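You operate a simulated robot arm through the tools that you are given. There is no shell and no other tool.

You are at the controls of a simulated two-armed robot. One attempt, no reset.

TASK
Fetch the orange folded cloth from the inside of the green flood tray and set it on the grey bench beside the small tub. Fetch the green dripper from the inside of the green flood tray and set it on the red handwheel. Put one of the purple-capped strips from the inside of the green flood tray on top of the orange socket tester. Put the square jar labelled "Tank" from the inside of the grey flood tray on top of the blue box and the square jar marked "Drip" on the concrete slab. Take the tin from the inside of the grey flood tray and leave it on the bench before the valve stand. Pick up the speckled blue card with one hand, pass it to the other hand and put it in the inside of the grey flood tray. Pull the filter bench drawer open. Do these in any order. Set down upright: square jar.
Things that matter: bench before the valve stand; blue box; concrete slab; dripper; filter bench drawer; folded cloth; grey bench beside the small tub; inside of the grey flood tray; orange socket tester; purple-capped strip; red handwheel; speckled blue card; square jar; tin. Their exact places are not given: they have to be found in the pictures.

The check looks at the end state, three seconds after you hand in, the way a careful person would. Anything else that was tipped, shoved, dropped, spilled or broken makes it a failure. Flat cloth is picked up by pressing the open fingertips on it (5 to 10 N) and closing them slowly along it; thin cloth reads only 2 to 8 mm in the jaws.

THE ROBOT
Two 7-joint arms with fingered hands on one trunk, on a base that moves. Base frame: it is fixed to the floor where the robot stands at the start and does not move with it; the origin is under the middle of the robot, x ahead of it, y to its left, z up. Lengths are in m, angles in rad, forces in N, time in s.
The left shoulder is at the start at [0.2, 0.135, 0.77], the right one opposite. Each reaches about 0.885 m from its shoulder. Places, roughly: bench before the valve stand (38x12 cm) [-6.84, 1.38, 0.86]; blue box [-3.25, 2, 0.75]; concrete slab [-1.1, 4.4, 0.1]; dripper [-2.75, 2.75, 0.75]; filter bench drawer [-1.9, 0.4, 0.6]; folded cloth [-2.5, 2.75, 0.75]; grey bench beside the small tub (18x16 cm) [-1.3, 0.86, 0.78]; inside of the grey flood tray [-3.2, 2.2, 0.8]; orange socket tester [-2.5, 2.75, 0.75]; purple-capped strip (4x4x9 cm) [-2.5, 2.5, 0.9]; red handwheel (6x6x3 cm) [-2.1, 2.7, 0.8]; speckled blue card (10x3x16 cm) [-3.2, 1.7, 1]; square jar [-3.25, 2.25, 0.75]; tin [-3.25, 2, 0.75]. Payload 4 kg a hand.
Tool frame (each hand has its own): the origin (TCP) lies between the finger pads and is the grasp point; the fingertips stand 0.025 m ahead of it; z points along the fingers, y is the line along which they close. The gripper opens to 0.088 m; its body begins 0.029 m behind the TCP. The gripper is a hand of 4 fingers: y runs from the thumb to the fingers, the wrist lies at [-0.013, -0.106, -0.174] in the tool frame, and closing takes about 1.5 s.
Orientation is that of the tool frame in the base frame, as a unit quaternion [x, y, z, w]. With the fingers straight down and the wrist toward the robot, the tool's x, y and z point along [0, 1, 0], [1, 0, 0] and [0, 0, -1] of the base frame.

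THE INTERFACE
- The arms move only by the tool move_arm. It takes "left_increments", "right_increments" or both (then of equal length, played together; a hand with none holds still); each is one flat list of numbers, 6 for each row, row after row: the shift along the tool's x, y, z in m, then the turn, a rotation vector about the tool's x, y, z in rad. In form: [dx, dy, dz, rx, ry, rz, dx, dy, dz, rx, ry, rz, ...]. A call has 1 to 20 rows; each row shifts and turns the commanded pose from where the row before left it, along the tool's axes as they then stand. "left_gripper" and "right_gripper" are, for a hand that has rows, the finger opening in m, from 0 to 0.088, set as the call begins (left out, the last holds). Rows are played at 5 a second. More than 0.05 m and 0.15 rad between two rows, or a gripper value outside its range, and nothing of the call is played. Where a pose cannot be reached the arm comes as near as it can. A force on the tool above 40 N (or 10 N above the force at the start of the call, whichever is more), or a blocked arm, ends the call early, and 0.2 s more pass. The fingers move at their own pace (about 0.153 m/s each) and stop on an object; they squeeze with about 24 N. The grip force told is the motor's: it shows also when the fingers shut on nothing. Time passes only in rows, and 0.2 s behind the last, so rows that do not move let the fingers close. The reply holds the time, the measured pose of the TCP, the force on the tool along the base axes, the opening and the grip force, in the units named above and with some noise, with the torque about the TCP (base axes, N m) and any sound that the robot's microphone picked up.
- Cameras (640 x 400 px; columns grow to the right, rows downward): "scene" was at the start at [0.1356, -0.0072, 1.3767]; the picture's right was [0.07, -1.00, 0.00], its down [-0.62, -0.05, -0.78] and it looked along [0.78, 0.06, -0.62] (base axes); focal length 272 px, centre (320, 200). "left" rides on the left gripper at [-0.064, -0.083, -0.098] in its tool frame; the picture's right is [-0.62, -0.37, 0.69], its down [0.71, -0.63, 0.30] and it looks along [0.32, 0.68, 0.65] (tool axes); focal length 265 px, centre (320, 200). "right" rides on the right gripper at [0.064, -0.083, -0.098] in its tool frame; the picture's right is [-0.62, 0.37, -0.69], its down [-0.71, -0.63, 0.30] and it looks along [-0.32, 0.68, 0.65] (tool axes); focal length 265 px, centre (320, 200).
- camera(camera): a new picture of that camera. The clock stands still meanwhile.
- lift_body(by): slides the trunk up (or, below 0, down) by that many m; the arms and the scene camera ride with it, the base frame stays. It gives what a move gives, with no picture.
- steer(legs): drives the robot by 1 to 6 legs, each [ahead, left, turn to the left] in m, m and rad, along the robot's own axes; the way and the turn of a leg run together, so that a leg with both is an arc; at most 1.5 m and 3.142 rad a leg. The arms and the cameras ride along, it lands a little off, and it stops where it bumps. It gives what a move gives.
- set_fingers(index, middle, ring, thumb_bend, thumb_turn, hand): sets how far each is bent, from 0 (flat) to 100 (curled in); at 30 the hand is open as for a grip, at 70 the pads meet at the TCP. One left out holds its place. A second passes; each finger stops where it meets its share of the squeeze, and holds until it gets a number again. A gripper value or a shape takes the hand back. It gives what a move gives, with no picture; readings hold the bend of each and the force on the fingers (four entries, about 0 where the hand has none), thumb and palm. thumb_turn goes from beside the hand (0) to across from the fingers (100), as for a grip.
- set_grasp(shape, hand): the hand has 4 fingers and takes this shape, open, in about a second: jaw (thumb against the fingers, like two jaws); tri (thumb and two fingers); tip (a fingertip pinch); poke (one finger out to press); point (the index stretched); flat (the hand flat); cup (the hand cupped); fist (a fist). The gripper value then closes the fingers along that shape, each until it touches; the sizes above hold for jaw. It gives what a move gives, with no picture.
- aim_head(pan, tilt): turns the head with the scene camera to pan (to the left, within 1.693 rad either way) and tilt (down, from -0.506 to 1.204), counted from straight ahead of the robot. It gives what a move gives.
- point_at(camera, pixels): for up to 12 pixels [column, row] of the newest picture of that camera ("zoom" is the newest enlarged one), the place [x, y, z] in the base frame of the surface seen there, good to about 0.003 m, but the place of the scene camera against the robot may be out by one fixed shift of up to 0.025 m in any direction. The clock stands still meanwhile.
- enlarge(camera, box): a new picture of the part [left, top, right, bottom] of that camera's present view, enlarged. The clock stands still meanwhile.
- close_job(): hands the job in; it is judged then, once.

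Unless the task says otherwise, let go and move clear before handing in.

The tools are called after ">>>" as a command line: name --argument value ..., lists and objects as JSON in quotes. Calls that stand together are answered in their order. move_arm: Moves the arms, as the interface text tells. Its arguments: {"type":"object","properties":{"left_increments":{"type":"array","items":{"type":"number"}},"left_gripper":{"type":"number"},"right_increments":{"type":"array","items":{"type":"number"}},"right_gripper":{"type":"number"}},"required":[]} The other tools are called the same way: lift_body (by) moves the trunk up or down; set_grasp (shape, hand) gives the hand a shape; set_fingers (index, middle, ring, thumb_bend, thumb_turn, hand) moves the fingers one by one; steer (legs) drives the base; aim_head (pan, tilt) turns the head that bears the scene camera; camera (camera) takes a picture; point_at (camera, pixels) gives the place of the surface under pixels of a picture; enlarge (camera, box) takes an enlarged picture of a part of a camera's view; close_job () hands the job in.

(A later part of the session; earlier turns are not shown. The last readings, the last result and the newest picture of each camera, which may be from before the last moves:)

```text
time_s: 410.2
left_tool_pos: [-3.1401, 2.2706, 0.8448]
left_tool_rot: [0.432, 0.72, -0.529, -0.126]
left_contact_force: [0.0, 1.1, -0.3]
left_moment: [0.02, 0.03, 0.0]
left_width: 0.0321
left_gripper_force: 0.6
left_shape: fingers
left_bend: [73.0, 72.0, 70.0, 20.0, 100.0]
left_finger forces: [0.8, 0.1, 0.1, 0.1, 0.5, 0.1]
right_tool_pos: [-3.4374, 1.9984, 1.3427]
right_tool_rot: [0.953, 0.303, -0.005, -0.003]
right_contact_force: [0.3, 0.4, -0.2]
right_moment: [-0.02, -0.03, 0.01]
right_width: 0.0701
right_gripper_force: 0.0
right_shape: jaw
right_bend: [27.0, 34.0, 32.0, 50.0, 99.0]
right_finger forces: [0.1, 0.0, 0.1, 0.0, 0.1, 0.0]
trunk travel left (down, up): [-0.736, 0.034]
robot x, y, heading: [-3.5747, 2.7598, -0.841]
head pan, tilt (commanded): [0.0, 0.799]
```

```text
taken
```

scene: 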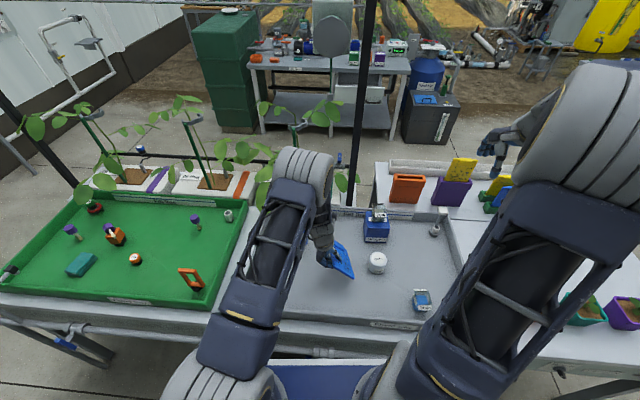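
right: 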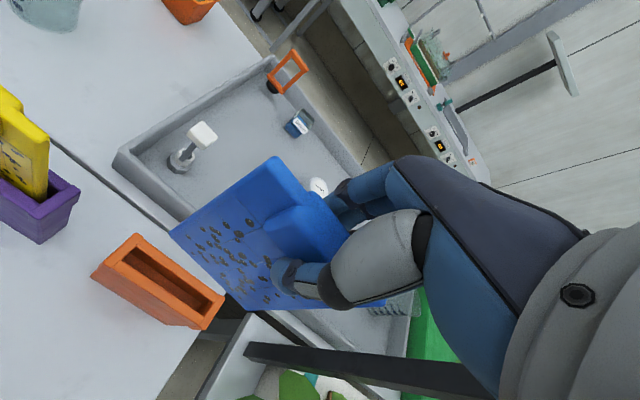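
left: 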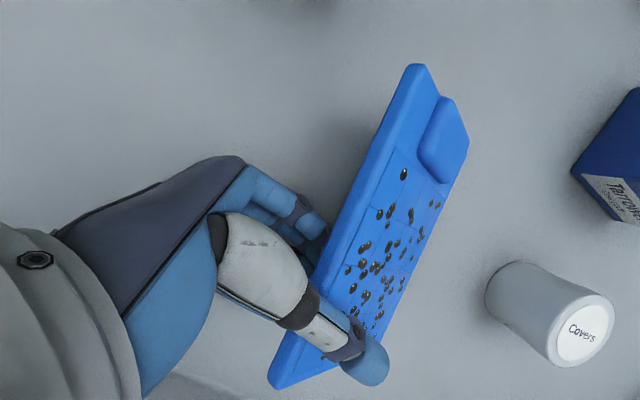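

The thumb still touches the card lightly and drags it. I stretch the thumb fully.

>>> set_fingers --hand "left" --thumb_bend 0

>>> camera --camera "left"

>>> enlarge --camera "scene" --box '[260, 180, 420, 310]'

```text
time_s: 411.2
left_tool_pos: [-3.1416, 2.2711, 0.8442]
left_tool_rot: [0.432, 0.72, -0.529, -0.127]
left_contact_force: [0.1, 0.6, -0.5]
left_moment: [-0.02, 0.0, 0.04]
left_width: 0.04
left_gripper_force: 0.5
left_shape: fingers
left_bend: [73.0, 72.0, 70.0, 0.0, 100.0]
left_finger forces: [0.2, 0.0, 0.0, 0.0, 0.1, 0.0]
right_tool_pos: [-3.4377, 1.9991, 1.3439]
right_tool_rot: [0.953, 0.303, -0.005, -0.003]
right_contact_force: [-0.5, 0.4, 0.5]
right_moment: [0.02, -0.02, 0.0]
right_width: 0.0698
right_gripper_force: 0.1
right_shape: jaw
right_bend: [27.0, 34.0, 32.0, 50.0, 99.0]
right_finger forces: [0.0, 0.0, 0.0, 0.0, 0.0, 0.0]
trunk travel left (down, up): [-0.736, 0.034]
robot x, y, heading: [-3.5784, 2.7616, -0.844]
head pan, tilt (commanded): [0.0, 0.799]
```

```text
taken
```

left: 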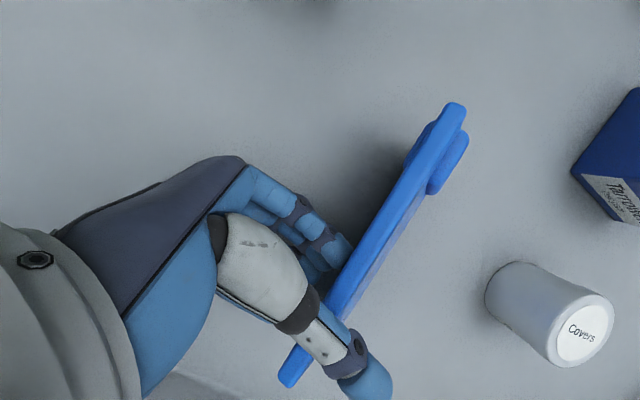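

```text
3.08 times, centred on (340, 245) of scene
```

zoom: 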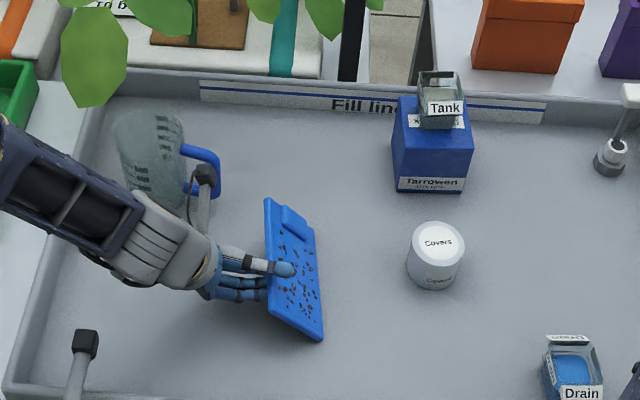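

The card leans steeply between the stretched thumb and the fingers. I open the three fingers underneath so that the card can settle down to the floor.

>>> set_fingers --hand "left" --index 45 --middle 45 --ring 45

>>> camera --camera "left"

>>> enlarge --camera "scene" --box '[260, 180, 420, 310]'

```text
time_s: 412.2
left_tool_pos: [-3.1414, 2.2705, 0.8447]
left_tool_rot: [0.431, 0.72, -0.53, -0.127]
left_contact_force: [-0.4, -1.8, 0.3]
left_moment: [-0.01, -0.03, 0.01]
left_width: 0.0844
left_gripper_force: 0.4
left_shape: fingers
left_bend: [45.0, 45.0, 45.0, 0.0, 100.0]
left_finger forces: [0.2, 0.1, 0.0, 0.0, 0.0, 0.0]
right_tool_pos: [-3.4388, 1.9975, 1.3434]
right_tool_rot: [0.953, 0.302, -0.004, -0.003]
right_contact_force: [0.0, -0.7, 0.1]
right_moment: [-0.02, 0.03, -0.04]
right_width: 0.0694
right_gripper_force: 0.1
right_shape: jaw
right_bend: [27.0, 34.0, 32.0, 50.0, 99.0]
right_finger forces: [0.0, 0.0, 0.0, 0.1, 0.0, 0.1]
trunk travel left (down, up): [-0.736, 0.034]
robot x, y, heading: [-3.5732, 2.7597, -0.842]
head pan, tilt (commanded): [0.0, 0.799]
```

```text
taken
```

left: 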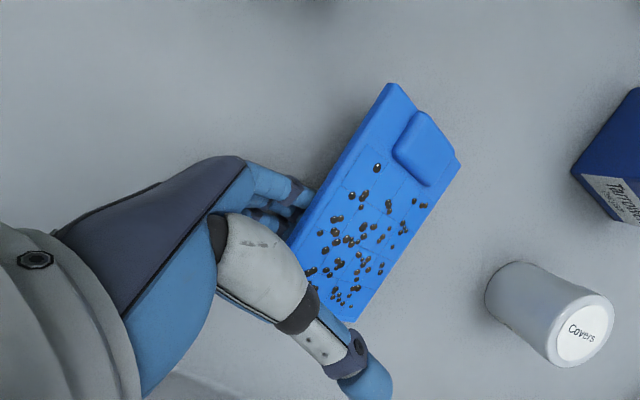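

```text
3.08 times, centred on (340, 245) of scene
```

zoom: 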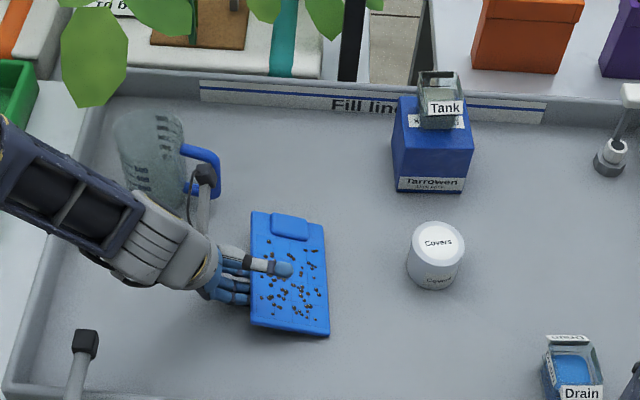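

The card has settled almost flat with only its left edge on my fingers. I withdraw the fingers by 4.5 cm along their axis, then rise straight up.

>>> move_arm --left_increments '[0, 0.002, -0.012, 0, 0, 0, 0, 0.002, -0.012, 0, 0, 0, 0, 0.001, -0.012, 0, 0, 0, 0, 0, -0.012, 0, 0, 0, 0, 0, 0, 0, 0, 0]'

>>> camera --camera "left"

>>> enlarge --camera "scene" --box '[260, 180, 420, 310]'

```text
time_s: 413.4
left_tool_pos: [-3.1062, 2.3022, 0.8602]
left_tool_rot: [0.431, 0.72, -0.529, -0.127]
left_contact_force: [1.4, 0.3, -0.4]
left_moment: [0.02, -0.02, -0.02]
left_width: 0.0846
left_gripper_force: 0.0
left_shape: fingers
left_bend: [45.0, 45.0, 45.0, 0.0, 100.0]
left_finger forces: [0.1, 0.0, 0.0, 0.1, 0.1, 0.0]
right_tool_pos: [-3.4389, 1.9985, 1.3429]
right_tool_rot: [0.953, 0.302, -0.005, -0.003]
right_contact_force: [0.8, 0.2, 0.1]
right_moment: [-0.01, -0.01, -0.01]
right_width: 0.0697
right_gripper_force: 0.1
right_shape: jaw
right_bend: [27.0, 34.0, 32.0, 50.0, 99.0]
right_finger forces: [0.0, 0.0, 0.0, 0.1, 0.1, 0.1]
trunk travel left (down, up): [-0.736, 0.034]
robot x, y, heading: [-3.5798, 2.7607, -0.846]
head pan, tilt (commanded): [0.0, 0.799]
```

```text
taken
```

left: 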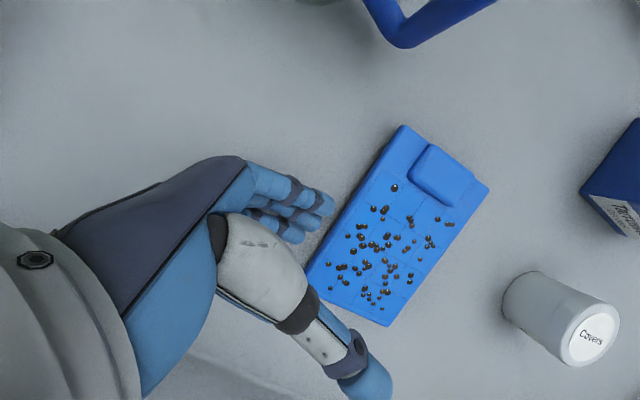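

```text
3.08 times, centred on (340, 245) of scene
```

zoom: 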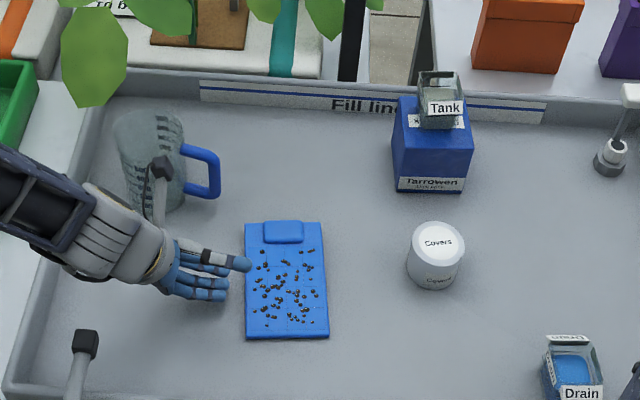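

The card lies flat in the grey tray, free of the hand. I raise and retract the left hand and bring the right hand above the tin.

>>> move_arm --left_increments '[-0.011, -0.0349, -0.0163, 0, 0, 0, -0.011, -0.0349, -0.0163, 0, 0, 0, -0.011, -0.0349, -0.0163, 0, 0, 0, -0.011, -0.0349, -0.0163, 0, 0, 0, -0.011, -0.0349, -0.0163, 0, 0, 0, -0.011, -0.0349, -0.0163, 0, 0, 0, 0, 0, 0, 0, 0, 0, 0, 0, 0, 0, 0, 0]' --right_increments '[0.0312, 0.0062, 0, 0, 0, 0, 0.0312, 0.0062, 0, 0, 0, 0, 0.0312, 0.0062, 0, 0, 0, 0, 0.0312, 0.0062, 0, 0, 0, 0, 0.0312, 0.0062, 0, 0, 0, 0, 0.0312, 0.0062, 0, 0, 0, 0, 0, 0, 0.04, 0, 0, 0.12, 0, 0, 0.04, 0, 0, 0.12]' --right_gripper 0.088 --left_gripper 0.05

>>> camera --camera "right"

>>> camera --camera "scene"

```text
time_s: 415.2
left_tool_pos: [-3.1082, 2.3031, 1.1001]
left_tool_rot: [0.431, 0.72, -0.529, -0.127]
left_contact_force: [-0.1, -0.7, -0.3]
left_moment: [-0.01, -0.02, 0.02]
left_width: 0.0503
left_gripper_force: 0.0
left_shape: jaw
left_bend: [74.0, 42.0, 38.0, 66.0, 100.0]
left_finger forces: [0.0, 0.0, 0.0, 0.1, 0.0, 0.0]
right_tool_pos: [-3.2656, 2.0754, 1.2619]
right_tool_rot: [0.983, 0.185, -0.005, -0.002]
right_contact_force: [0.0, -0.4, -0.3]
right_moment: [0.0, -0.04, -0.03]
right_width: 0.088
right_gripper_force: 0.1
right_shape: jaw
right_bend: [30.0, 30.0, 30.0, 30.0, 98.0]
right_finger forces: [0.0, 0.0, 0.1, 0.0, 0.1, 0.1]
trunk travel left (down, up): [-0.736, 0.034]
robot x, y, heading: [-3.5758, 2.7597, -0.842]
head pan, tilt (commanded): [0.0, 0.799]
```

```text
taken
```

right: 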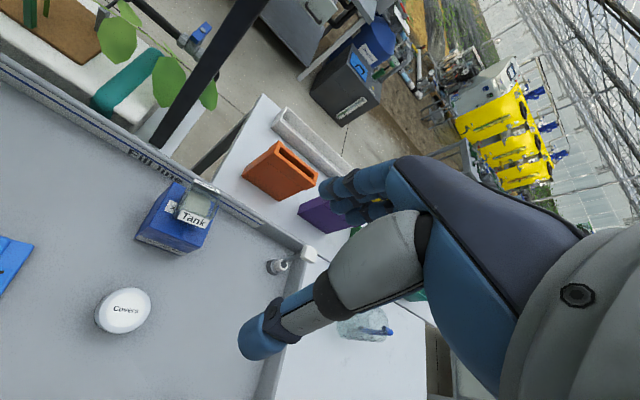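

```text
taken
```

scene: 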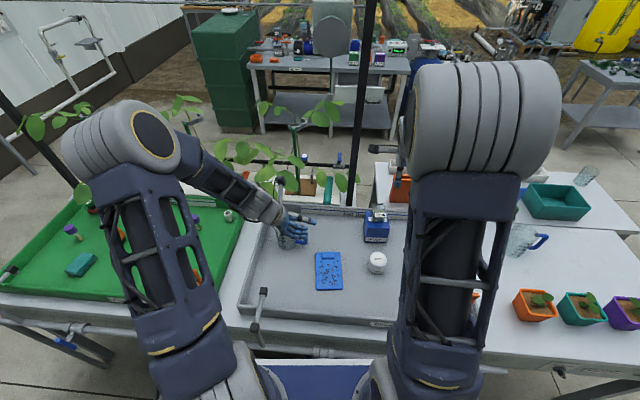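

The tin's white lid shows at (123,310). I measure its rim.

>>> enlarge --camera "right" --box '[70, 270, 180, 350]'

>>> point_at --camera "zoom" --pixels '[[310, 200], [170, 235], [450, 170], [300, 110], [320, 290], [240, 150], [390, 250], [230, 330], [150, 340]]'

```text
5.00 times, centred on (125, 310) of right
```

zoom: 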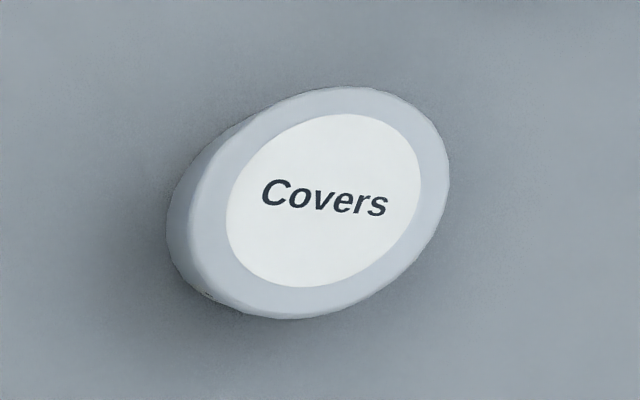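

```text
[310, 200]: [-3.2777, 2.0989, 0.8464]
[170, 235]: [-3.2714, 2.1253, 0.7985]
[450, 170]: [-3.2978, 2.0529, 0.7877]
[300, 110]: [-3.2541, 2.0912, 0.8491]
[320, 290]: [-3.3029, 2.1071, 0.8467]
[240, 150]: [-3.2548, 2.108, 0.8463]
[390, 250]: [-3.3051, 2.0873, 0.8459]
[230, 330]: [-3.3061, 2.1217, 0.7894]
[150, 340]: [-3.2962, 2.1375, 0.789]
```

The tin is about 6.4 cm wide, centred at [-3.2787, 2.0985], top 0.847. I move over it, yaw the hand away from the blue box and descend to just above.

>>> move_arm --right_increments '[-0.0038, -0.0263, 0, 0, 0, 0, 0, 0, 0.04, 0, 0, 0.12, 0, 0, 0.04, 0, 0, 0.12, 0, 0, 0.04, 0, 0, 0.12, 0, 0, 0.04, 0, 0, 0, 0, 0, 0.04, 0, 0, 0, 0, 0, 0.04, 0, 0, 0, 0, 0, 0.04, 0, 0, 0, 0, 0, 0.03, 0, 0, 0, 0, 0, 0, 0, 0, 0]'

>>> camera --camera "right"

>>> enlarge --camera "right" --box '[160, 200, 320, 340]'

```text
time_s: 417.4
left_tool_pos: [-3.108, 2.3035, 1.1013]
left_tool_rot: [0.431, 0.72, -0.53, -0.127]
left_contact_force: [0.2, -0.2, -0.2]
left_moment: [0.02, 0.01, 0.01]
left_width: 0.05
left_gripper_force: 0.0
left_shape: jaw
left_bend: [74.0, 42.0, 38.0, 66.0, 100.0]
left_finger forces: [0.1, 0.0, 0.0, 0.1, 0.0, 0.0]
right_tool_pos: [-3.2805, 2.0978, 0.9508]
right_tool_rot: [1.0, 0.007, -0.005, 0.0]
right_contact_force: [0.5, 0.0, 0.2]
right_moment: [-0.01, -0.04, 0.0]
right_width: 0.088
right_gripper_force: 0.1
right_shape: jaw
right_bend: [30.0, 30.0, 30.0, 30.0, 98.0]
right_finger forces: [0.2, 0.0, 0.0, 0.1, 0.0, 0.0]
trunk travel left (down, up): [-0.736, 0.034]
robot x, y, heading: [-3.58, 2.7587, -0.842]
head pan, tilt (commanded): [0.0, 0.799]
```

```text
taken
```

right: 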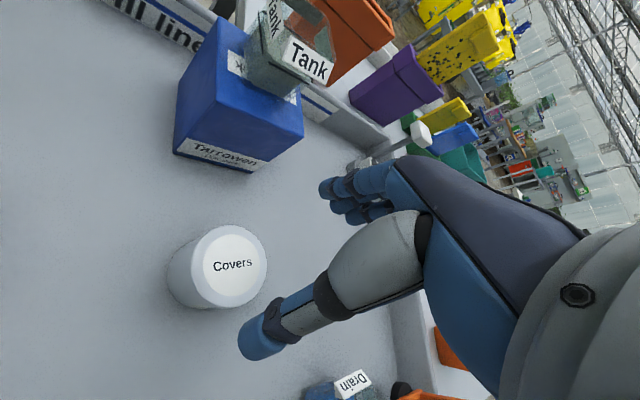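

```text
2.86 times, centred on (240, 270) of right
```

zoom: 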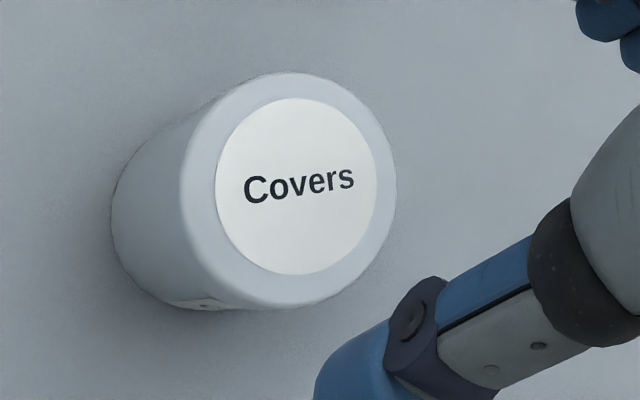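

The lid is centred under the hand. I lower the last 11 cm around the tin and close.

>>> move_arm --right_increments '[0, 0, 0.035, 0, 0, 0, 0, 0, 0.03, 0, 0, 0, 0, 0, 0.025, 0, 0, 0, 0, 0, 0.015, 0, 0, 0, 0, 0, 0.008, 0, 0, 0, 0, 0, 0, 0, 0, 0]'

>>> camera --camera "right"

>>> move_arm --right_increments '[0, 0, 0, 0, 0, 0, 0, 0, 0, 0, 0, 0, 0, 0, 0, 0, 0, 0, 0, 0, 0, 0, 0, 0, 0, 0, 0, 0, 0, 0, 0, 0, 0, 0, 0, 0]' --right_gripper 0.03

```text
time_s: 418.8
left_tool_pos: [-3.1069, 2.3029, 1.1007]
left_tool_rot: [0.43, 0.72, -0.53, -0.125]
left_contact_force: [-0.6, -1.1, 0.8]
left_moment: [0.0, 0.0, 0.0]
left_width: 0.0504
left_gripper_force: 0.1
left_shape: jaw
left_bend: [74.0, 42.0, 38.0, 66.0, 100.0]
left_finger forces: [0.0, 0.0, 0.0, 0.0, 0.0, 0.1]
right_tool_pos: [-3.2818, 2.0983, 0.8394]
right_tool_rot: [1.0, 0.007, -0.005, 0.0]
right_contact_force: [0.4, -0.2, 1.2]
right_moment: [-0.04, 0.0, 0.0]
right_width: 0.0878
right_gripper_force: 0.1
right_shape: jaw
right_bend: [30.0, 30.0, 30.0, 30.0, 98.0]
right_finger forces: [1.4, 0.0, 0.0, 0.0, 0.0, 0.1]
trunk travel left (down, up): [-0.736, 0.034]
robot x, y, heading: [-3.5769, 2.7605, -0.84]
head pan, tilt (commanded): [0.0, 0.799]
```

```text
taken
```

right: 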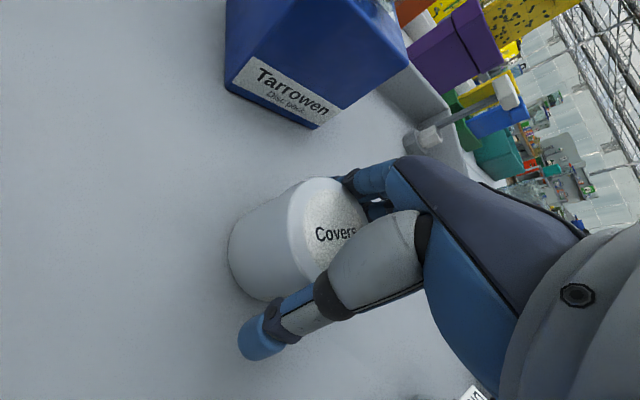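

```text
time_s: 420.2
left_tool_pos: [-3.106, 2.3034, 1.1009]
left_tool_rot: [0.43, 0.72, -0.53, -0.126]
left_contact_force: [-0.3, -0.2, 0.3]
left_moment: [0.0, 0.02, 0.0]
left_width: 0.0502
left_gripper_force: 0.0
left_shape: jaw
left_bend: [74.0, 42.0, 38.0, 66.0, 100.0]
left_finger forces: [0.0, 0.1, 0.0, 0.0, 0.0, 0.0]
right_tool_pos: [-3.2817, 2.0995, 0.8408]
right_tool_rot: [1.0, 0.007, -0.005, -0.001]
right_contact_force: [0.3, 0.1, -0.5]
right_moment: [0.03, -0.02, 0.04]
right_width: 0.0566
right_gripper_force: 23.9
right_shape: jaw
right_bend: [28.0, 39.0, 41.0, 62.0, 100.0]
right_finger forces: [13.4, 7.3, 0.2, 0.0, 20.9, 0.0]
trunk travel left (down, up): [-0.736, 0.034]
robot x, y, heading: [-3.5762, 2.7588, -0.842]
head pan, tilt (commanded): [0.0, 0.799]
```

The tin is held firmly (57 mm). I lift it straight up out of the tray.

>>> move_arm --right_increments '[0, 0, -0.01, 0, 0, 0, 0, 0, -0.02, 0, 0, 0, 0, 0, -0.03, 0, 0, 0, 0, 0, -0.04, 0, 0, 0, 0, 0, -0.04, 0, 0, 0, 0, 0, -0.04, 0, 0, 0, 0, 0, -0.04, 0, 0, 0, 0, 0, -0.04, 0, 0, 0, 0, 0, 0, 0, 0, 0]'

>>> camera --camera "right"

>>> camera --camera "scene"

```text
time_s: 422.2
left_tool_pos: [-3.1074, 2.3029, 1.1006]
left_tool_rot: [0.431, 0.72, -0.529, -0.126]
left_contact_force: [0.5, 0.7, 0.7]
left_moment: [0.01, 0.01, 0.0]
left_width: 0.0505
left_gripper_force: 0.1
left_shape: jaw
left_bend: [74.0, 42.0, 38.0, 66.0, 100.0]
left_finger forces: [0.0, 0.1, 0.0, 0.0, 0.1, 0.0]
right_tool_pos: [-3.2799, 2.1002, 1.1009]
right_tool_rot: [1.0, 0.007, -0.005, -0.002]
right_contact_force: [0.9, -0.2, -1.5]
right_moment: [0.0, -0.02, -0.02]
right_width: 0.0567
right_gripper_force: 23.9
right_shape: jaw
right_bend: [28.0, 39.0, 41.0, 62.0, 100.0]
right_finger forces: [13.3, 7.4, 0.2, 0.0, 20.9, 0.1]
trunk travel left (down, up): [-0.736, 0.034]
robot x, y, heading: [-3.5771, 2.7586, -0.842]
head pan, tilt (commanded): [0.0, 0.799]
```

```text
taken
```

right: 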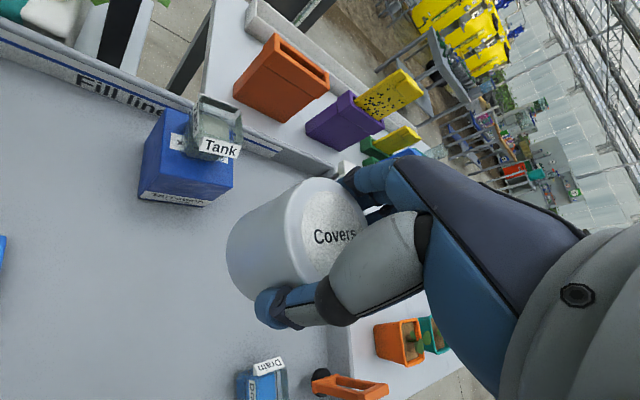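

```text
taken
```

scene: 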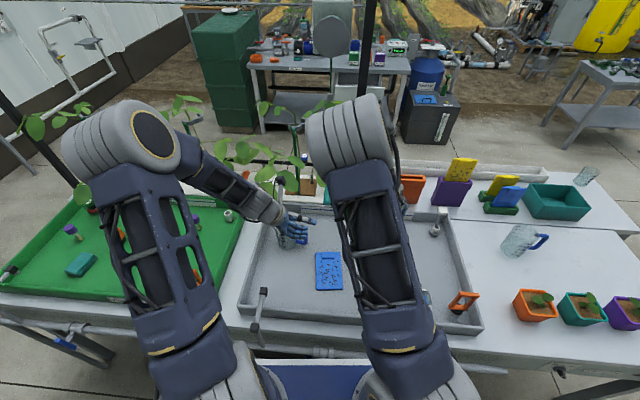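

The tin is up. I raise it a little more and strafe right out of the aisle, then turn to face the back wall's workbench.

>>> move_arm --right_increments '[0, 0, -0.04, 0, 0, 0, 0, 0, -0.03, 0, 0, 0, 0, 0, 0, 0, 0, 0]'

>>> steer --legs '[[0, -1.1, 0], [0, -1.05, 0], [0, 0, -1.57], [0, 0, -1.57]]'

>>> aim_head --pan 0.5 --tilt 0.4

>>> camera --camera "scene"

```text
time_s: 423.0
left_tool_pos: [-3.1086, 2.3031, 1.1005]
left_tool_rot: [0.431, 0.72, -0.529, -0.128]
left_contact_force: [0.2, 0.3, 0.2]
left_moment: [0.05, 0.01, 0.02]
left_width: 0.0505
left_gripper_force: 0.0
left_shape: jaw
left_bend: [74.0, 42.0, 38.0, 66.0, 100.0]
left_finger forces: [0.0, 0.0, 0.0, 0.0, 0.1, 0.0]
right_tool_pos: [-3.2793, 2.0978, 1.1703]
right_tool_rot: [1.0, 0.007, -0.006, -0.002]
right_contact_force: [1.2, -0.4, -2.3]
right_moment: [-0.02, -0.01, -0.02]
right_width: 0.0563
right_gripper_force: 24.3
right_shape: jaw
right_bend: [28.0, 39.0, 41.0, 62.0, 100.0]
right_finger forces: [13.3, 7.3, 0.2, 0.0, 20.9, 0.0]
trunk travel left (down, up): [-0.736, 0.034]
robot x, y, heading: [-3.5744, 2.757, -0.844]
head pan, tilt (commanded): [0.0, 0.799]
```

```text
time_s: 441.4
left_tool_pos: [-5.6652, 1.7981, 1.1005]
left_tool_rot: [0.714, -0.44, 0.133, -0.528]
left_contact_force: [-0.3, 0.0, -0.7]
left_moment: [0.02, 0.02, -0.01]
left_width: 0.0502
left_gripper_force: 0.0
left_shape: jaw
left_bend: [74.0, 42.0, 38.0, 66.0, 100.0]
left_finger forces: [0.0, 0.1, 0.1, 0.0, 0.0, 0.0]
right_tool_pos: [-5.4898, 1.9973, 1.1703]
right_tool_rot: [0.005, 1.0, -0.002, 0.005]
right_contact_force: [-1.0, 0.5, -1.9]
right_moment: [0.01, 0.0, 0.01]
right_width: 0.0557
right_gripper_force: 24.1
right_shape: jaw
right_bend: [28.0, 39.0, 41.0, 63.0, 100.0]
right_finger forces: [12.9, 7.1, 0.0, 0.1, 20.2, 0.1]
trunk travel left (down, up): [-0.736, 0.034]
robot x, y, heading: [-5.2062, 1.3289, 2.275]
head pan, tilt (commanded): [0.0, 0.799]
```

```text
time_s: 442.4
left_tool_pos: [-5.665, 1.7987, 1.1003]
left_tool_rot: [0.714, -0.44, 0.134, -0.528]
left_contact_force: [0.3, -1.1, 0.0]
left_moment: [0.02, 0.0, 0.04]
left_width: 0.0501
left_gripper_force: 0.1
left_shape: jaw
left_bend: [74.0, 42.0, 38.0, 66.0, 100.0]
left_finger forces: [0.0, 0.0, 0.0, 0.0, 0.1, 0.0]
right_tool_pos: [-5.4896, 1.9983, 1.1694]
right_tool_rot: [0.006, 1.0, -0.002, 0.005]
right_contact_force: [0.2, -1.6, -1.0]
right_moment: [-0.01, 0.02, 0.0]
right_width: 0.0561
right_gripper_force: 24.3
right_shape: jaw
right_bend: [28.0, 39.0, 41.0, 63.0, 100.0]
right_finger forces: [12.8, 7.1, 0.1, 0.0, 20.3, 0.0]
trunk travel left (down, up): [-0.736, 0.034]
robot x, y, heading: [-5.2099, 1.3311, 2.275]
head pan, tilt (commanded): [0.499, 0.4]
```

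```text
taken
```

scene: 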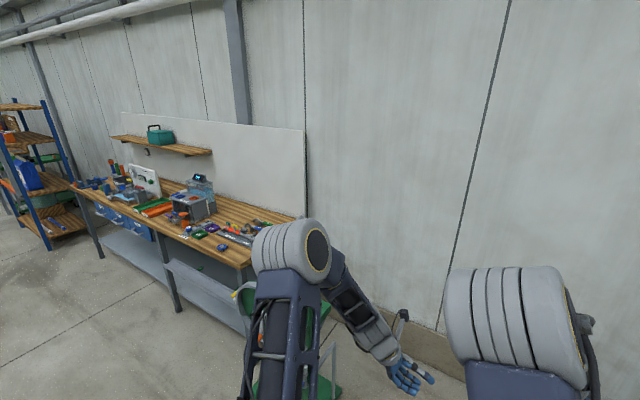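

The wooden workbench is ahead on the left. I enlarge it to find the valve stand.

>>> enlarge --camera "scene" --box '[70, 120, 310, 300]'

>>> enlarge --camera "scene" --box '[90, 150, 270, 260]'

>>> point_at --camera "zoom" --pixels '[[560, 380], [400, 260], [300, 230], [200, 180], [330, 215], [450, 250], [520, 300], [240, 215], [380, 190], [180, 150], [90, 180]]'

```text
2.22 times, centred on (190, 210) of scene
```

zoom: 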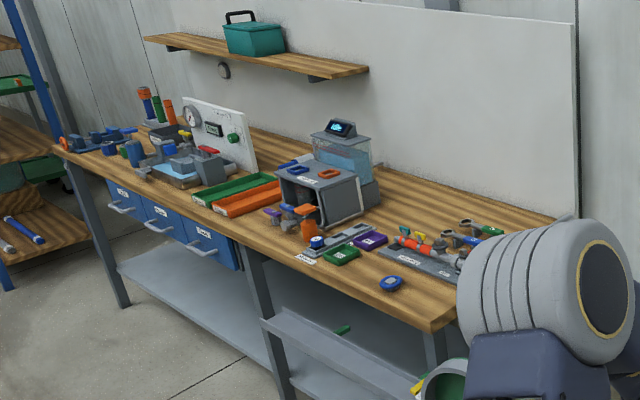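

```text
3.56 times, centred on (180, 205) of scene
```

zoom: 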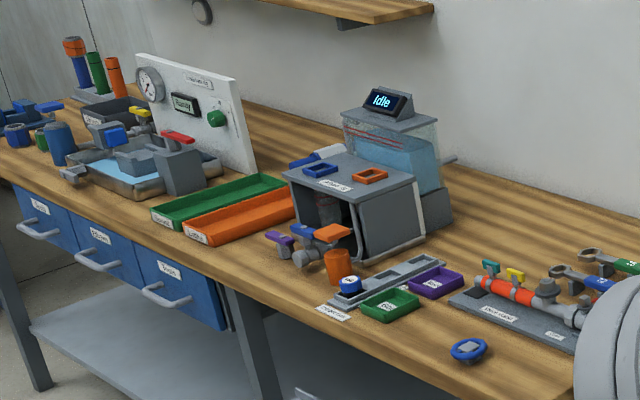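

```text
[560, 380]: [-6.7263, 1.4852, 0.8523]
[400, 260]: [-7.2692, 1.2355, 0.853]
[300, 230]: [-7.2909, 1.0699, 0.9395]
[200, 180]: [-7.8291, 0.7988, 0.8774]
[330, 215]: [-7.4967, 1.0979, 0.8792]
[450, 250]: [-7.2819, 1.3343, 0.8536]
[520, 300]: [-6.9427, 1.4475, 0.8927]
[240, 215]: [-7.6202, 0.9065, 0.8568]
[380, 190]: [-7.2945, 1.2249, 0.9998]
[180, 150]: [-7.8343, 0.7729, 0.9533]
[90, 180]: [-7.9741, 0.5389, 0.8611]
```

The valve stand is the base with orange pipe pieces at zoom (520,300); the area in front of it is where the tin goes. I measure the bench's front edge, the blue wheel there and the green reel near my path.

>>> point_at --camera "scene" --pixels '[[240, 262], [220, 252], [180, 235], [300, 375], [320, 385], [325, 320], [222, 248], [235, 240], [200, 240], [340, 360], [170, 290], [240, 290]]'

>>> aim_head --pan 0.9 --tilt 0.7

>>> camera --camera "scene"

```text
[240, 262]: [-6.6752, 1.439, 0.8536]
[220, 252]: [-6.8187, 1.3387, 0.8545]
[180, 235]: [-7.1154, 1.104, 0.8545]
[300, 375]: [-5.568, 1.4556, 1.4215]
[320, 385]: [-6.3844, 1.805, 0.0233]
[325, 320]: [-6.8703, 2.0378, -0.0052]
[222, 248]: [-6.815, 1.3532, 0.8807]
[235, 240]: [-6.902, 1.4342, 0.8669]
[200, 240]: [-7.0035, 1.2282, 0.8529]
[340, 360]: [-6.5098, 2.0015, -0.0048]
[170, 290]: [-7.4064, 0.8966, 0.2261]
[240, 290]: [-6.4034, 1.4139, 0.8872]
```

```text
time_s: 443.2
left_tool_pos: [-5.6643, 1.7984, 1.1007]
left_tool_rot: [0.714, -0.439, 0.133, -0.528]
left_contact_force: [0.3, -0.2, -0.8]
left_moment: [0.0, 0.01, -0.03]
left_width: 0.0504
left_gripper_force: 0.1
left_shape: jaw
left_bend: [74.0, 42.0, 38.0, 66.0, 100.0]
left_finger forces: [0.0, 0.1, 0.1, 0.1, 0.1, 0.0]
right_tool_pos: [-5.4889, 1.9983, 1.1708]
right_tool_rot: [0.006, 1.0, -0.002, 0.006]
right_contact_force: [-0.3, 0.1, -2.0]
right_moment: [0.02, 0.03, 0.01]
right_width: 0.0558
right_gripper_force: 24.4
right_shape: jaw
right_bend: [28.0, 39.0, 41.0, 63.0, 100.0]
right_finger forces: [13.0, 7.2, 0.0, 0.0, 20.1, 0.0]
trunk travel left (down, up): [-0.736, 0.034]
robot x, y, heading: [-5.2081, 1.329, 2.268]
head pan, tilt (commanded): [0.901, 0.7]
```

```text
taken
```

scene: 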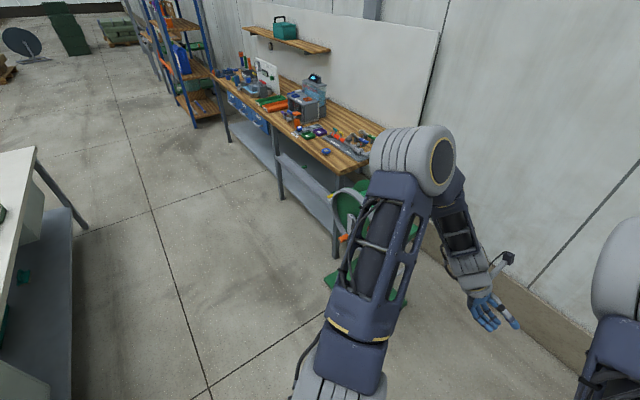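

The strip along the bench's front edge before the valve stand is partly taken by a small blue wheel; a green reel stand is at the bench's right corner. I draw the hands in and strafe left to stand before the bench.

>>> move_arm --right_increments '[-0.0328, -0.0378, 0, 0, 0, 0, -0.0328, -0.0378, 0, 0, 0, 0, -0.0328, -0.0378, 0, 0, 0, 0, 0, 0, 0, 0, 0, 0]' --left_increments '[0.032, -0.009, -0.002, 0, 0, 0, 0.032, -0.009, -0.002, 0, 0, 0, 0.032, -0.009, -0.002, 0, 0, 0, 0, 0, 0, 0, 0, 0]'

>>> steer --legs '[[0, 1.2, 0], [0, 0.35, 0]]'

>>> aim_head --pan 0.0 --tilt 0.55

>>> camera --camera "scene"

```text
time_s: 444.2
left_tool_pos: [-5.5991, 1.7222, 1.1005]
left_tool_rot: [0.715, -0.439, 0.132, -0.528]
left_contact_force: [0.3, 0.8, 0.1]
left_moment: [0.0, 0.03, 0.01]
left_width: 0.0505
left_gripper_force: 0.0
left_shape: jaw
left_bend: [74.0, 42.0, 38.0, 66.0, 100.0]
left_finger forces: [0.0, 0.0, 0.0, 0.0, 0.0, 0.1]
right_tool_pos: [-5.3969, 1.8851, 1.1734]
right_tool_rot: [0.006, 1.0, -0.002, 0.006]
right_contact_force: [-0.2, -0.2, -1.2]
right_moment: [0.0, 0.03, 0.01]
right_width: 0.0556
right_gripper_force: 24.1
right_shape: jaw
right_bend: [28.0, 39.0, 41.0, 63.0, 100.0]
right_finger forces: [13.0, 7.3, 0.1, 0.0, 20.3, 0.0]
right hand out of reach, approached as far as the arm can: row 3
trunk travel left (down, up): [-0.736, 0.034]
robot x, y, heading: [-5.2068, 1.3316, 2.274]
head pan, tilt (commanded): [0.901, 0.7]
```

```text
time_s: 452.1
left_tool_pos: [-6.7761, 0.7125, 1.1012]
left_tool_rot: [0.717, -0.436, 0.131, -0.528]
left_contact_force: [-1.1, 0.9, 0.1]
left_moment: [-0.02, 0.01, 0.02]
left_width: 0.0503
left_gripper_force: 0.1
left_shape: jaw
left_bend: [74.0, 42.0, 38.0, 66.0, 100.0]
left_finger forces: [0.0, 0.0, 0.0, 0.1, 0.0, 0.0]
right_tool_pos: [-6.5763, 0.8784, 1.1725]
right_tool_rot: [0.001, 1.0, -0.003, 0.007]
right_contact_force: [0.4, 0.2, -1.9]
right_moment: [-0.02, 0.01, 0.02]
right_width: 0.0557
right_gripper_force: 24.7
right_shape: jaw
right_bend: [28.0, 39.0, 41.0, 63.0, 100.0]
right_finger forces: [13.0, 7.3, 0.1, 0.0, 20.3, 0.1]
trunk travel left (down, up): [-0.736, 0.034]
robot x, y, heading: [-6.3812, 0.3258, 2.283]
head pan, tilt (commanded): [0.901, 0.7]
```

```text
time_s: 453.4
left_tool_pos: [-6.7766, 0.7132, 1.0997]
left_tool_rot: [0.717, -0.436, 0.131, -0.529]
left_contact_force: [0.3, 0.7, 0.5]
left_moment: [0.0, 0.0, 0.01]
left_width: 0.0503
left_gripper_force: 0.1
left_shape: jaw
left_bend: [74.0, 42.0, 38.0, 66.0, 100.0]
left_finger forces: [0.0, 0.1, 0.0, 0.1, 0.0, 0.0]
right_tool_pos: [-6.5753, 0.8789, 1.172]
right_tool_rot: [0.0, 1.0, -0.003, 0.006]
right_contact_force: [-1.0, 0.3, -1.2]
right_moment: [-0.01, -0.02, 0.01]
right_width: 0.0556
right_gripper_force: 24.1
right_shape: jaw
right_bend: [28.0, 39.0, 41.0, 63.0, 100.0]
right_finger forces: [13.0, 7.3, 0.1, 0.0, 20.4, 0.0]
trunk travel left (down, up): [-0.736, 0.034]
robot x, y, heading: [-6.3765, 0.3288, 2.281]
head pan, tilt (commanded): [0.0, 0.55]
```

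```text
taken
```

scene: 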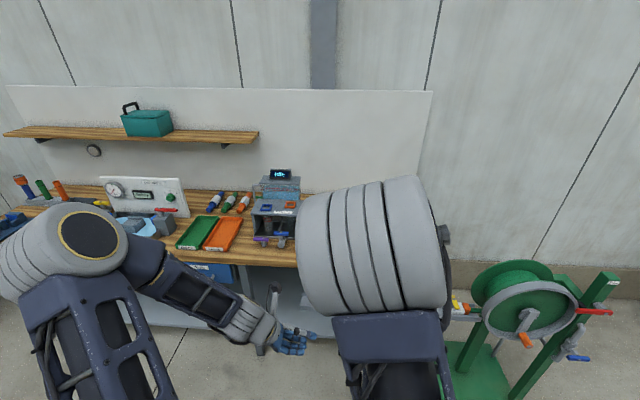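

I am before the bench; my right elbow hides the valve stand, so I look with the right hand's camera.

>>> camera --camera "right"

>>> aim_head --pan -0.7 --tilt 0.7

>>> camera --camera "scene"

```text
taken
```

right: 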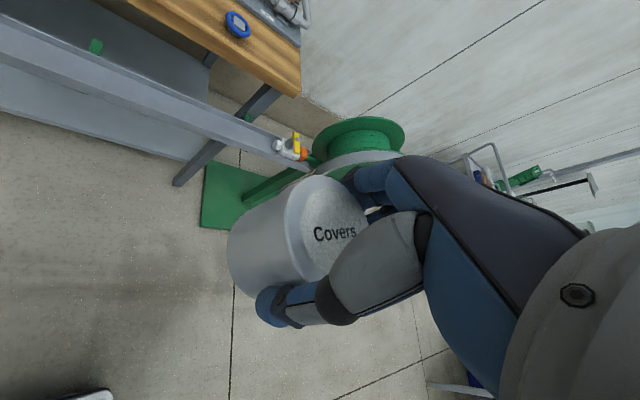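

```text
time_s: 454.4
left_tool_pos: [-6.7767, 0.7134, 1.1004]
left_tool_rot: [0.717, -0.436, 0.131, -0.529]
left_contact_force: [0.8, -0.1, 0.0]
left_moment: [0.01, -0.01, -0.03]
left_width: 0.0502
left_gripper_force: 0.0
left_shape: jaw
left_bend: [74.0, 42.0, 38.0, 66.0, 100.0]
left_finger forces: [0.0, 0.0, 0.0, 0.1, 0.1, 0.0]
right_tool_pos: [-6.5757, 0.8802, 1.1735]
right_tool_rot: [0.001, 1.0, -0.003, 0.006]
right_contact_force: [-0.3, 0.6, -1.1]
right_moment: [-0.01, -0.01, 0.01]
right_width: 0.0557
right_gripper_force: 24.2
right_shape: jaw
right_bend: [28.0, 39.0, 41.0, 63.0, 100.0]
right_finger forces: [13.0, 7.2, 0.1, 0.1, 20.3, 0.1]
trunk travel left (down, up): [-0.736, 0.034]
robot x, y, heading: [-6.3824, 0.326, 2.285]
head pan, tilt (commanded): [-0.7, 0.7]
```

```text
taken
```

scene: 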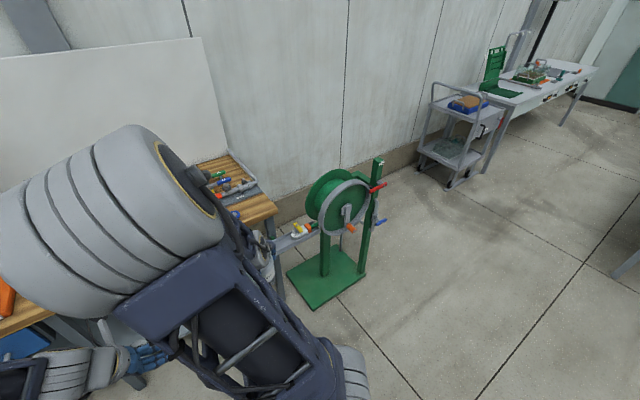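

The bench's end with the blue wheel is at the top of the right camera view (237,25). I measure the free wood there.

>>> point_at --camera "right" --pixels '[[237, 25], [296, 92], [265, 50], [285, 65], [250, 60], [200, 15], [215, 40], [275, 20], [295, 40], [180, 10], [230, 10], [280, 82]]'

>>> enlarge --camera "right" --box '[150, 0, 320, 110]'

```text
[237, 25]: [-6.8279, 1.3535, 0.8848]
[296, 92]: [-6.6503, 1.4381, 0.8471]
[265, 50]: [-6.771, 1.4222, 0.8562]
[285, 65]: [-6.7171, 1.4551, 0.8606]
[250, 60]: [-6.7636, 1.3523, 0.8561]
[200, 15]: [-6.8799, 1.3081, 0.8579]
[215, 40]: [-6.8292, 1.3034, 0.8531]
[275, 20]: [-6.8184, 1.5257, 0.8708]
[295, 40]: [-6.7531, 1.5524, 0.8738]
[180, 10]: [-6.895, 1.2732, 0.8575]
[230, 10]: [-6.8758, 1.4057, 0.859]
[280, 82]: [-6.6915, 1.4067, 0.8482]
```

```text
3.64 times, centred on (235, 55) of right
```

zoom: 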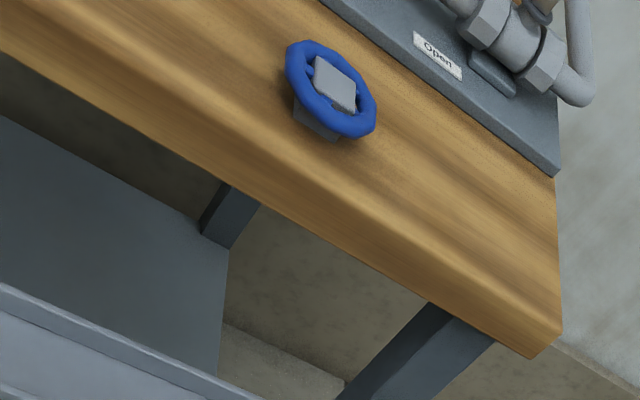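

I want to be sure about the lower rail and the reel base before driving closer; I measure those.

>>> point_at --camera "right" --pixels '[[150, 100], [100, 120], [60, 60], [285, 150], [240, 200], [205, 215], [360, 130], [345, 165], [330, 150], [400, 135], [190, 165], [20, 110]]'

```text
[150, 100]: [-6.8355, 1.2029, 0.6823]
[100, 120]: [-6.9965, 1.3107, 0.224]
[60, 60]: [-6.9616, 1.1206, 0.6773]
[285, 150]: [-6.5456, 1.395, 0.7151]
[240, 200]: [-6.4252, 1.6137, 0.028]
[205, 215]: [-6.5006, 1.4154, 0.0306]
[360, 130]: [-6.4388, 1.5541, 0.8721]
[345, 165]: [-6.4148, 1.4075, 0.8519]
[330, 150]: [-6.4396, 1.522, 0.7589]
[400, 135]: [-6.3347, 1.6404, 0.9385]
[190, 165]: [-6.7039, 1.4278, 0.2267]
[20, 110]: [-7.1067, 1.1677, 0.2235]
```

There is a gutter rail in front of the bench at u 5.36, so I stop short of it. I raise the left hand for clearance and drive 0.45 m closer.

>>> move_arm --left_increments '[-0.0109, -0.0349, -0.0163, 0, 0, 0, -0.0109, -0.0349, -0.0163, 0, 0, 0, -0.0109, -0.0349, -0.0163, 0, 0, 0, 0, 0, 0, 0, 0, 0]'

>>> steer --legs '[[0.43, 0, 0]]'

>>> camera --camera "right"

>>> camera --camera "scene"

```text
time_s: 455.4
left_tool_pos: [-6.7762, 0.7116, 1.2189]
left_tool_rot: [0.717, -0.436, 0.13, -0.529]
left_contact_force: [-0.4, -0.5, 1.3]
left_moment: [0.04, 0.03, -0.03]
left_width: 0.0503
left_gripper_force: 0.2
left_shape: jaw
left_bend: [74.0, 42.0, 38.0, 66.0, 100.0]
left_finger forces: [0.0, 0.1, 0.1, 0.1, 0.1, 0.1]
right_tool_pos: [-6.5755, 0.8792, 1.1734]
right_tool_rot: [0.001, 1.0, -0.003, 0.006]
right_contact_force: [0.0, 0.3, -0.7]
right_moment: [0.01, 0.02, 0.02]
right_width: 0.0559
right_gripper_force: 24.5
right_shape: jaw
right_bend: [28.0, 39.0, 41.0, 63.0, 100.0]
right_finger forces: [12.9, 7.3, 0.0, 0.0, 20.3, 0.0]
trunk travel left (down, up): [-0.736, 0.034]
robot x, y, heading: [-6.379, 0.3273, 2.288]
head pan, tilt (commanded): [-0.7, 0.7]
```

```text
time_s: 458.1
left_tool_pos: [-7.0589, 1.041, 1.2206]
left_tool_rot: [0.717, -0.436, 0.13, -0.529]
left_contact_force: [0.1, -0.2, 0.4]
left_moment: [-0.01, -0.02, -0.01]
left_width: 0.0501
left_gripper_force: 0.0
left_shape: jaw
left_bend: [74.0, 42.0, 38.0, 66.0, 100.0]
left_finger forces: [0.1, 0.1, 0.0, 0.0, 0.1, 0.0]
right_tool_pos: [-6.8578, 1.2087, 1.173]
right_tool_rot: [0.001, 1.0, -0.003, 0.006]
right_contact_force: [-0.1, -0.2, -1.3]
right_moment: [-0.01, -0.02, 0.05]
right_width: 0.0558
right_gripper_force: 24.3
right_shape: jaw
right_bend: [28.0, 39.0, 41.0, 63.0, 100.0]
right_finger forces: [13.1, 7.3, 0.2, 0.0, 20.2, 0.1]
trunk travel left (down, up): [-0.736, 0.034]
robot x, y, heading: [-6.6646, 0.6527, 2.283]
head pan, tilt (commanded): [-0.7, 0.7]
```

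```text
taken
```

right: 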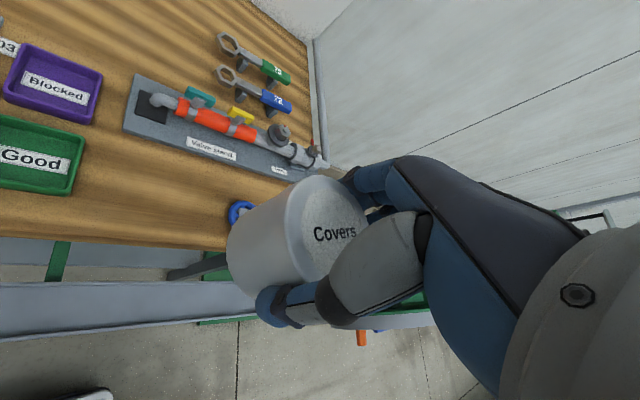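

```text
taken
```

scene: 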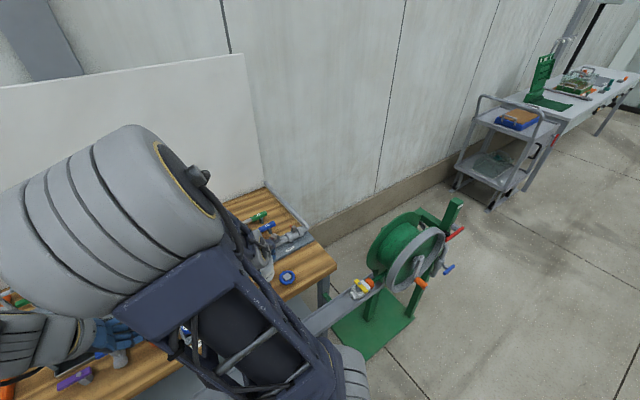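

The label "Valve stand" is readable and the free wood lies in front of its right end. I move the tin over the spot [-6.757, 1.450].

>>> move_arm --right_increments '[-0.0168, 0.0402, 0, 0, 0, 0, -0.0168, 0.0402, 0, 0, 0, 0, -0.0168, 0.0402, 0, 0, 0, 0, -0.0168, 0.0402, 0, 0, 0, 0, -0.0168, 0.0402, 0, 0, 0, 0, -0.0168, 0.0402, 0, 0, 0, 0, 0, 0, 0.04, 0, 0, 0, 0, 0, 0.04, 0, 0, 0, 0, 0, 0, 0, 0, 0]'

>>> camera --camera "right"

>>> aim_head --pan -0.55 --tilt 0.75

>>> camera --camera "scene"

```text
time_s: 460.1
left_tool_pos: [-7.0588, 1.0416, 1.2205]
left_tool_rot: [0.716, -0.437, 0.131, -0.528]
left_contact_force: [0.9, -0.1, -0.6]
left_moment: [0.02, 0.03, 0.03]
left_width: 0.0504
left_gripper_force: 0.0
left_shape: jaw
left_bend: [74.0, 42.0, 38.0, 66.0, 100.0]
left_finger forces: [0.0, 0.1, 0.1, 0.0, 0.0, 0.0]
right_tool_pos: [-6.7557, 1.4483, 1.0915]
right_tool_rot: [0.001, 1.0, -0.001, 0.005]
right_contact_force: [-0.3, 0.4, -0.9]
right_moment: [0.04, -0.03, 0.02]
right_width: 0.0557
right_gripper_force: 24.2
right_shape: jaw
right_bend: [28.0, 40.0, 41.0, 63.0, 100.0]
right_finger forces: [13.0, 7.3, 0.1, 0.1, 20.3, 0.1]
trunk travel left (down, up): [-0.736, 0.034]
robot x, y, heading: [-6.6651, 0.6576, 2.282]
head pan, tilt (commanded): [-0.7, 0.7]
```

```text
taken
```

right: 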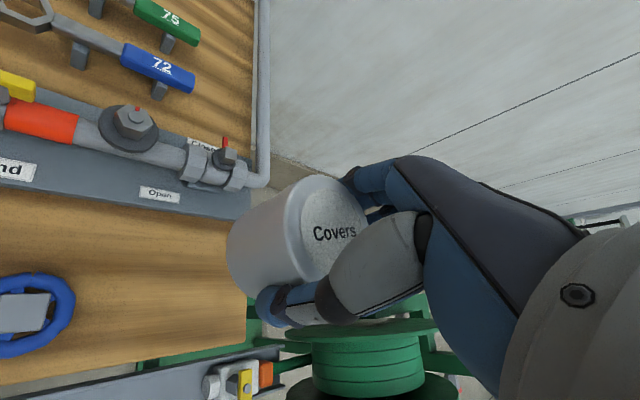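

```text
time_s: 460.8
left_tool_pos: [-7.0591, 1.042, 1.2198]
left_tool_rot: [0.716, -0.436, 0.131, -0.528]
left_contact_force: [0.1, -0.2, -0.3]
left_moment: [0.01, 0.01, -0.02]
left_width: 0.0501
left_gripper_force: 0.0
left_shape: jaw
left_bend: [74.0, 42.0, 38.0, 66.0, 100.0]
left_finger forces: [0.0, 0.0, 0.0, 0.0, 0.0, 0.0]
right_tool_pos: [-6.7548, 1.4482, 1.0912]
right_tool_rot: [0.002, 1.0, -0.003, 0.007]
right_contact_force: [-0.2, -0.3, -1.3]
right_moment: [0.01, 0.02, -0.02]
right_width: 0.0556
right_gripper_force: 23.9
right_shape: jaw
right_bend: [28.0, 40.0, 41.0, 63.0, 100.0]
right_finger forces: [13.1, 7.3, 0.0, 0.1, 20.3, 0.1]
trunk travel left (down, up): [-0.736, 0.034]
robot x, y, heading: [-6.6649, 0.6531, 2.28]
head pan, tilt (commanded): [-0.55, 0.75]
```

```text
taken
```

scene: 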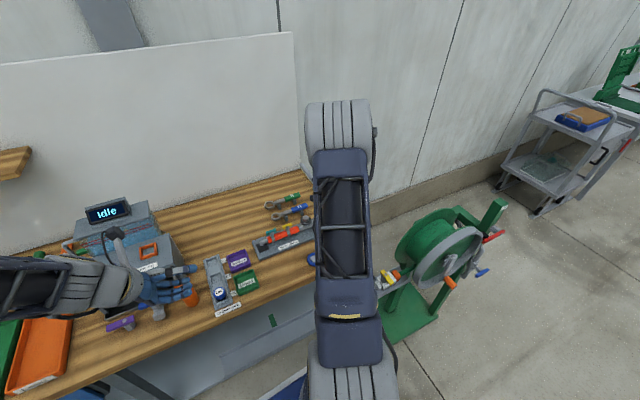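

I check the clearance between the fingers, the stand's pipe end at (260,180) and the bench edge.

>>> point_at --camera "right" --pixels '[[262, 178], [245, 190], [258, 120], [245, 212], [230, 230], [180, 260], [60, 300], [225, 330], [150, 340], [228, 150], [240, 300], [70, 290]]'

```text
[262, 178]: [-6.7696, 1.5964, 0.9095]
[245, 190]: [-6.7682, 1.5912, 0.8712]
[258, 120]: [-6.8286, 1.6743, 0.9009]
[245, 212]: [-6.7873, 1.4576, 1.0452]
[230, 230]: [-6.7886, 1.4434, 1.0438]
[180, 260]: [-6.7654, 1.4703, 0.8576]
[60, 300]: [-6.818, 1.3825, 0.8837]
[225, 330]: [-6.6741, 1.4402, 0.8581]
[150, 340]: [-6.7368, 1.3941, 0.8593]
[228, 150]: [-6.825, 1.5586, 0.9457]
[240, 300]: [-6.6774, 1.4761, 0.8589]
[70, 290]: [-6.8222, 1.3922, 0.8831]
```

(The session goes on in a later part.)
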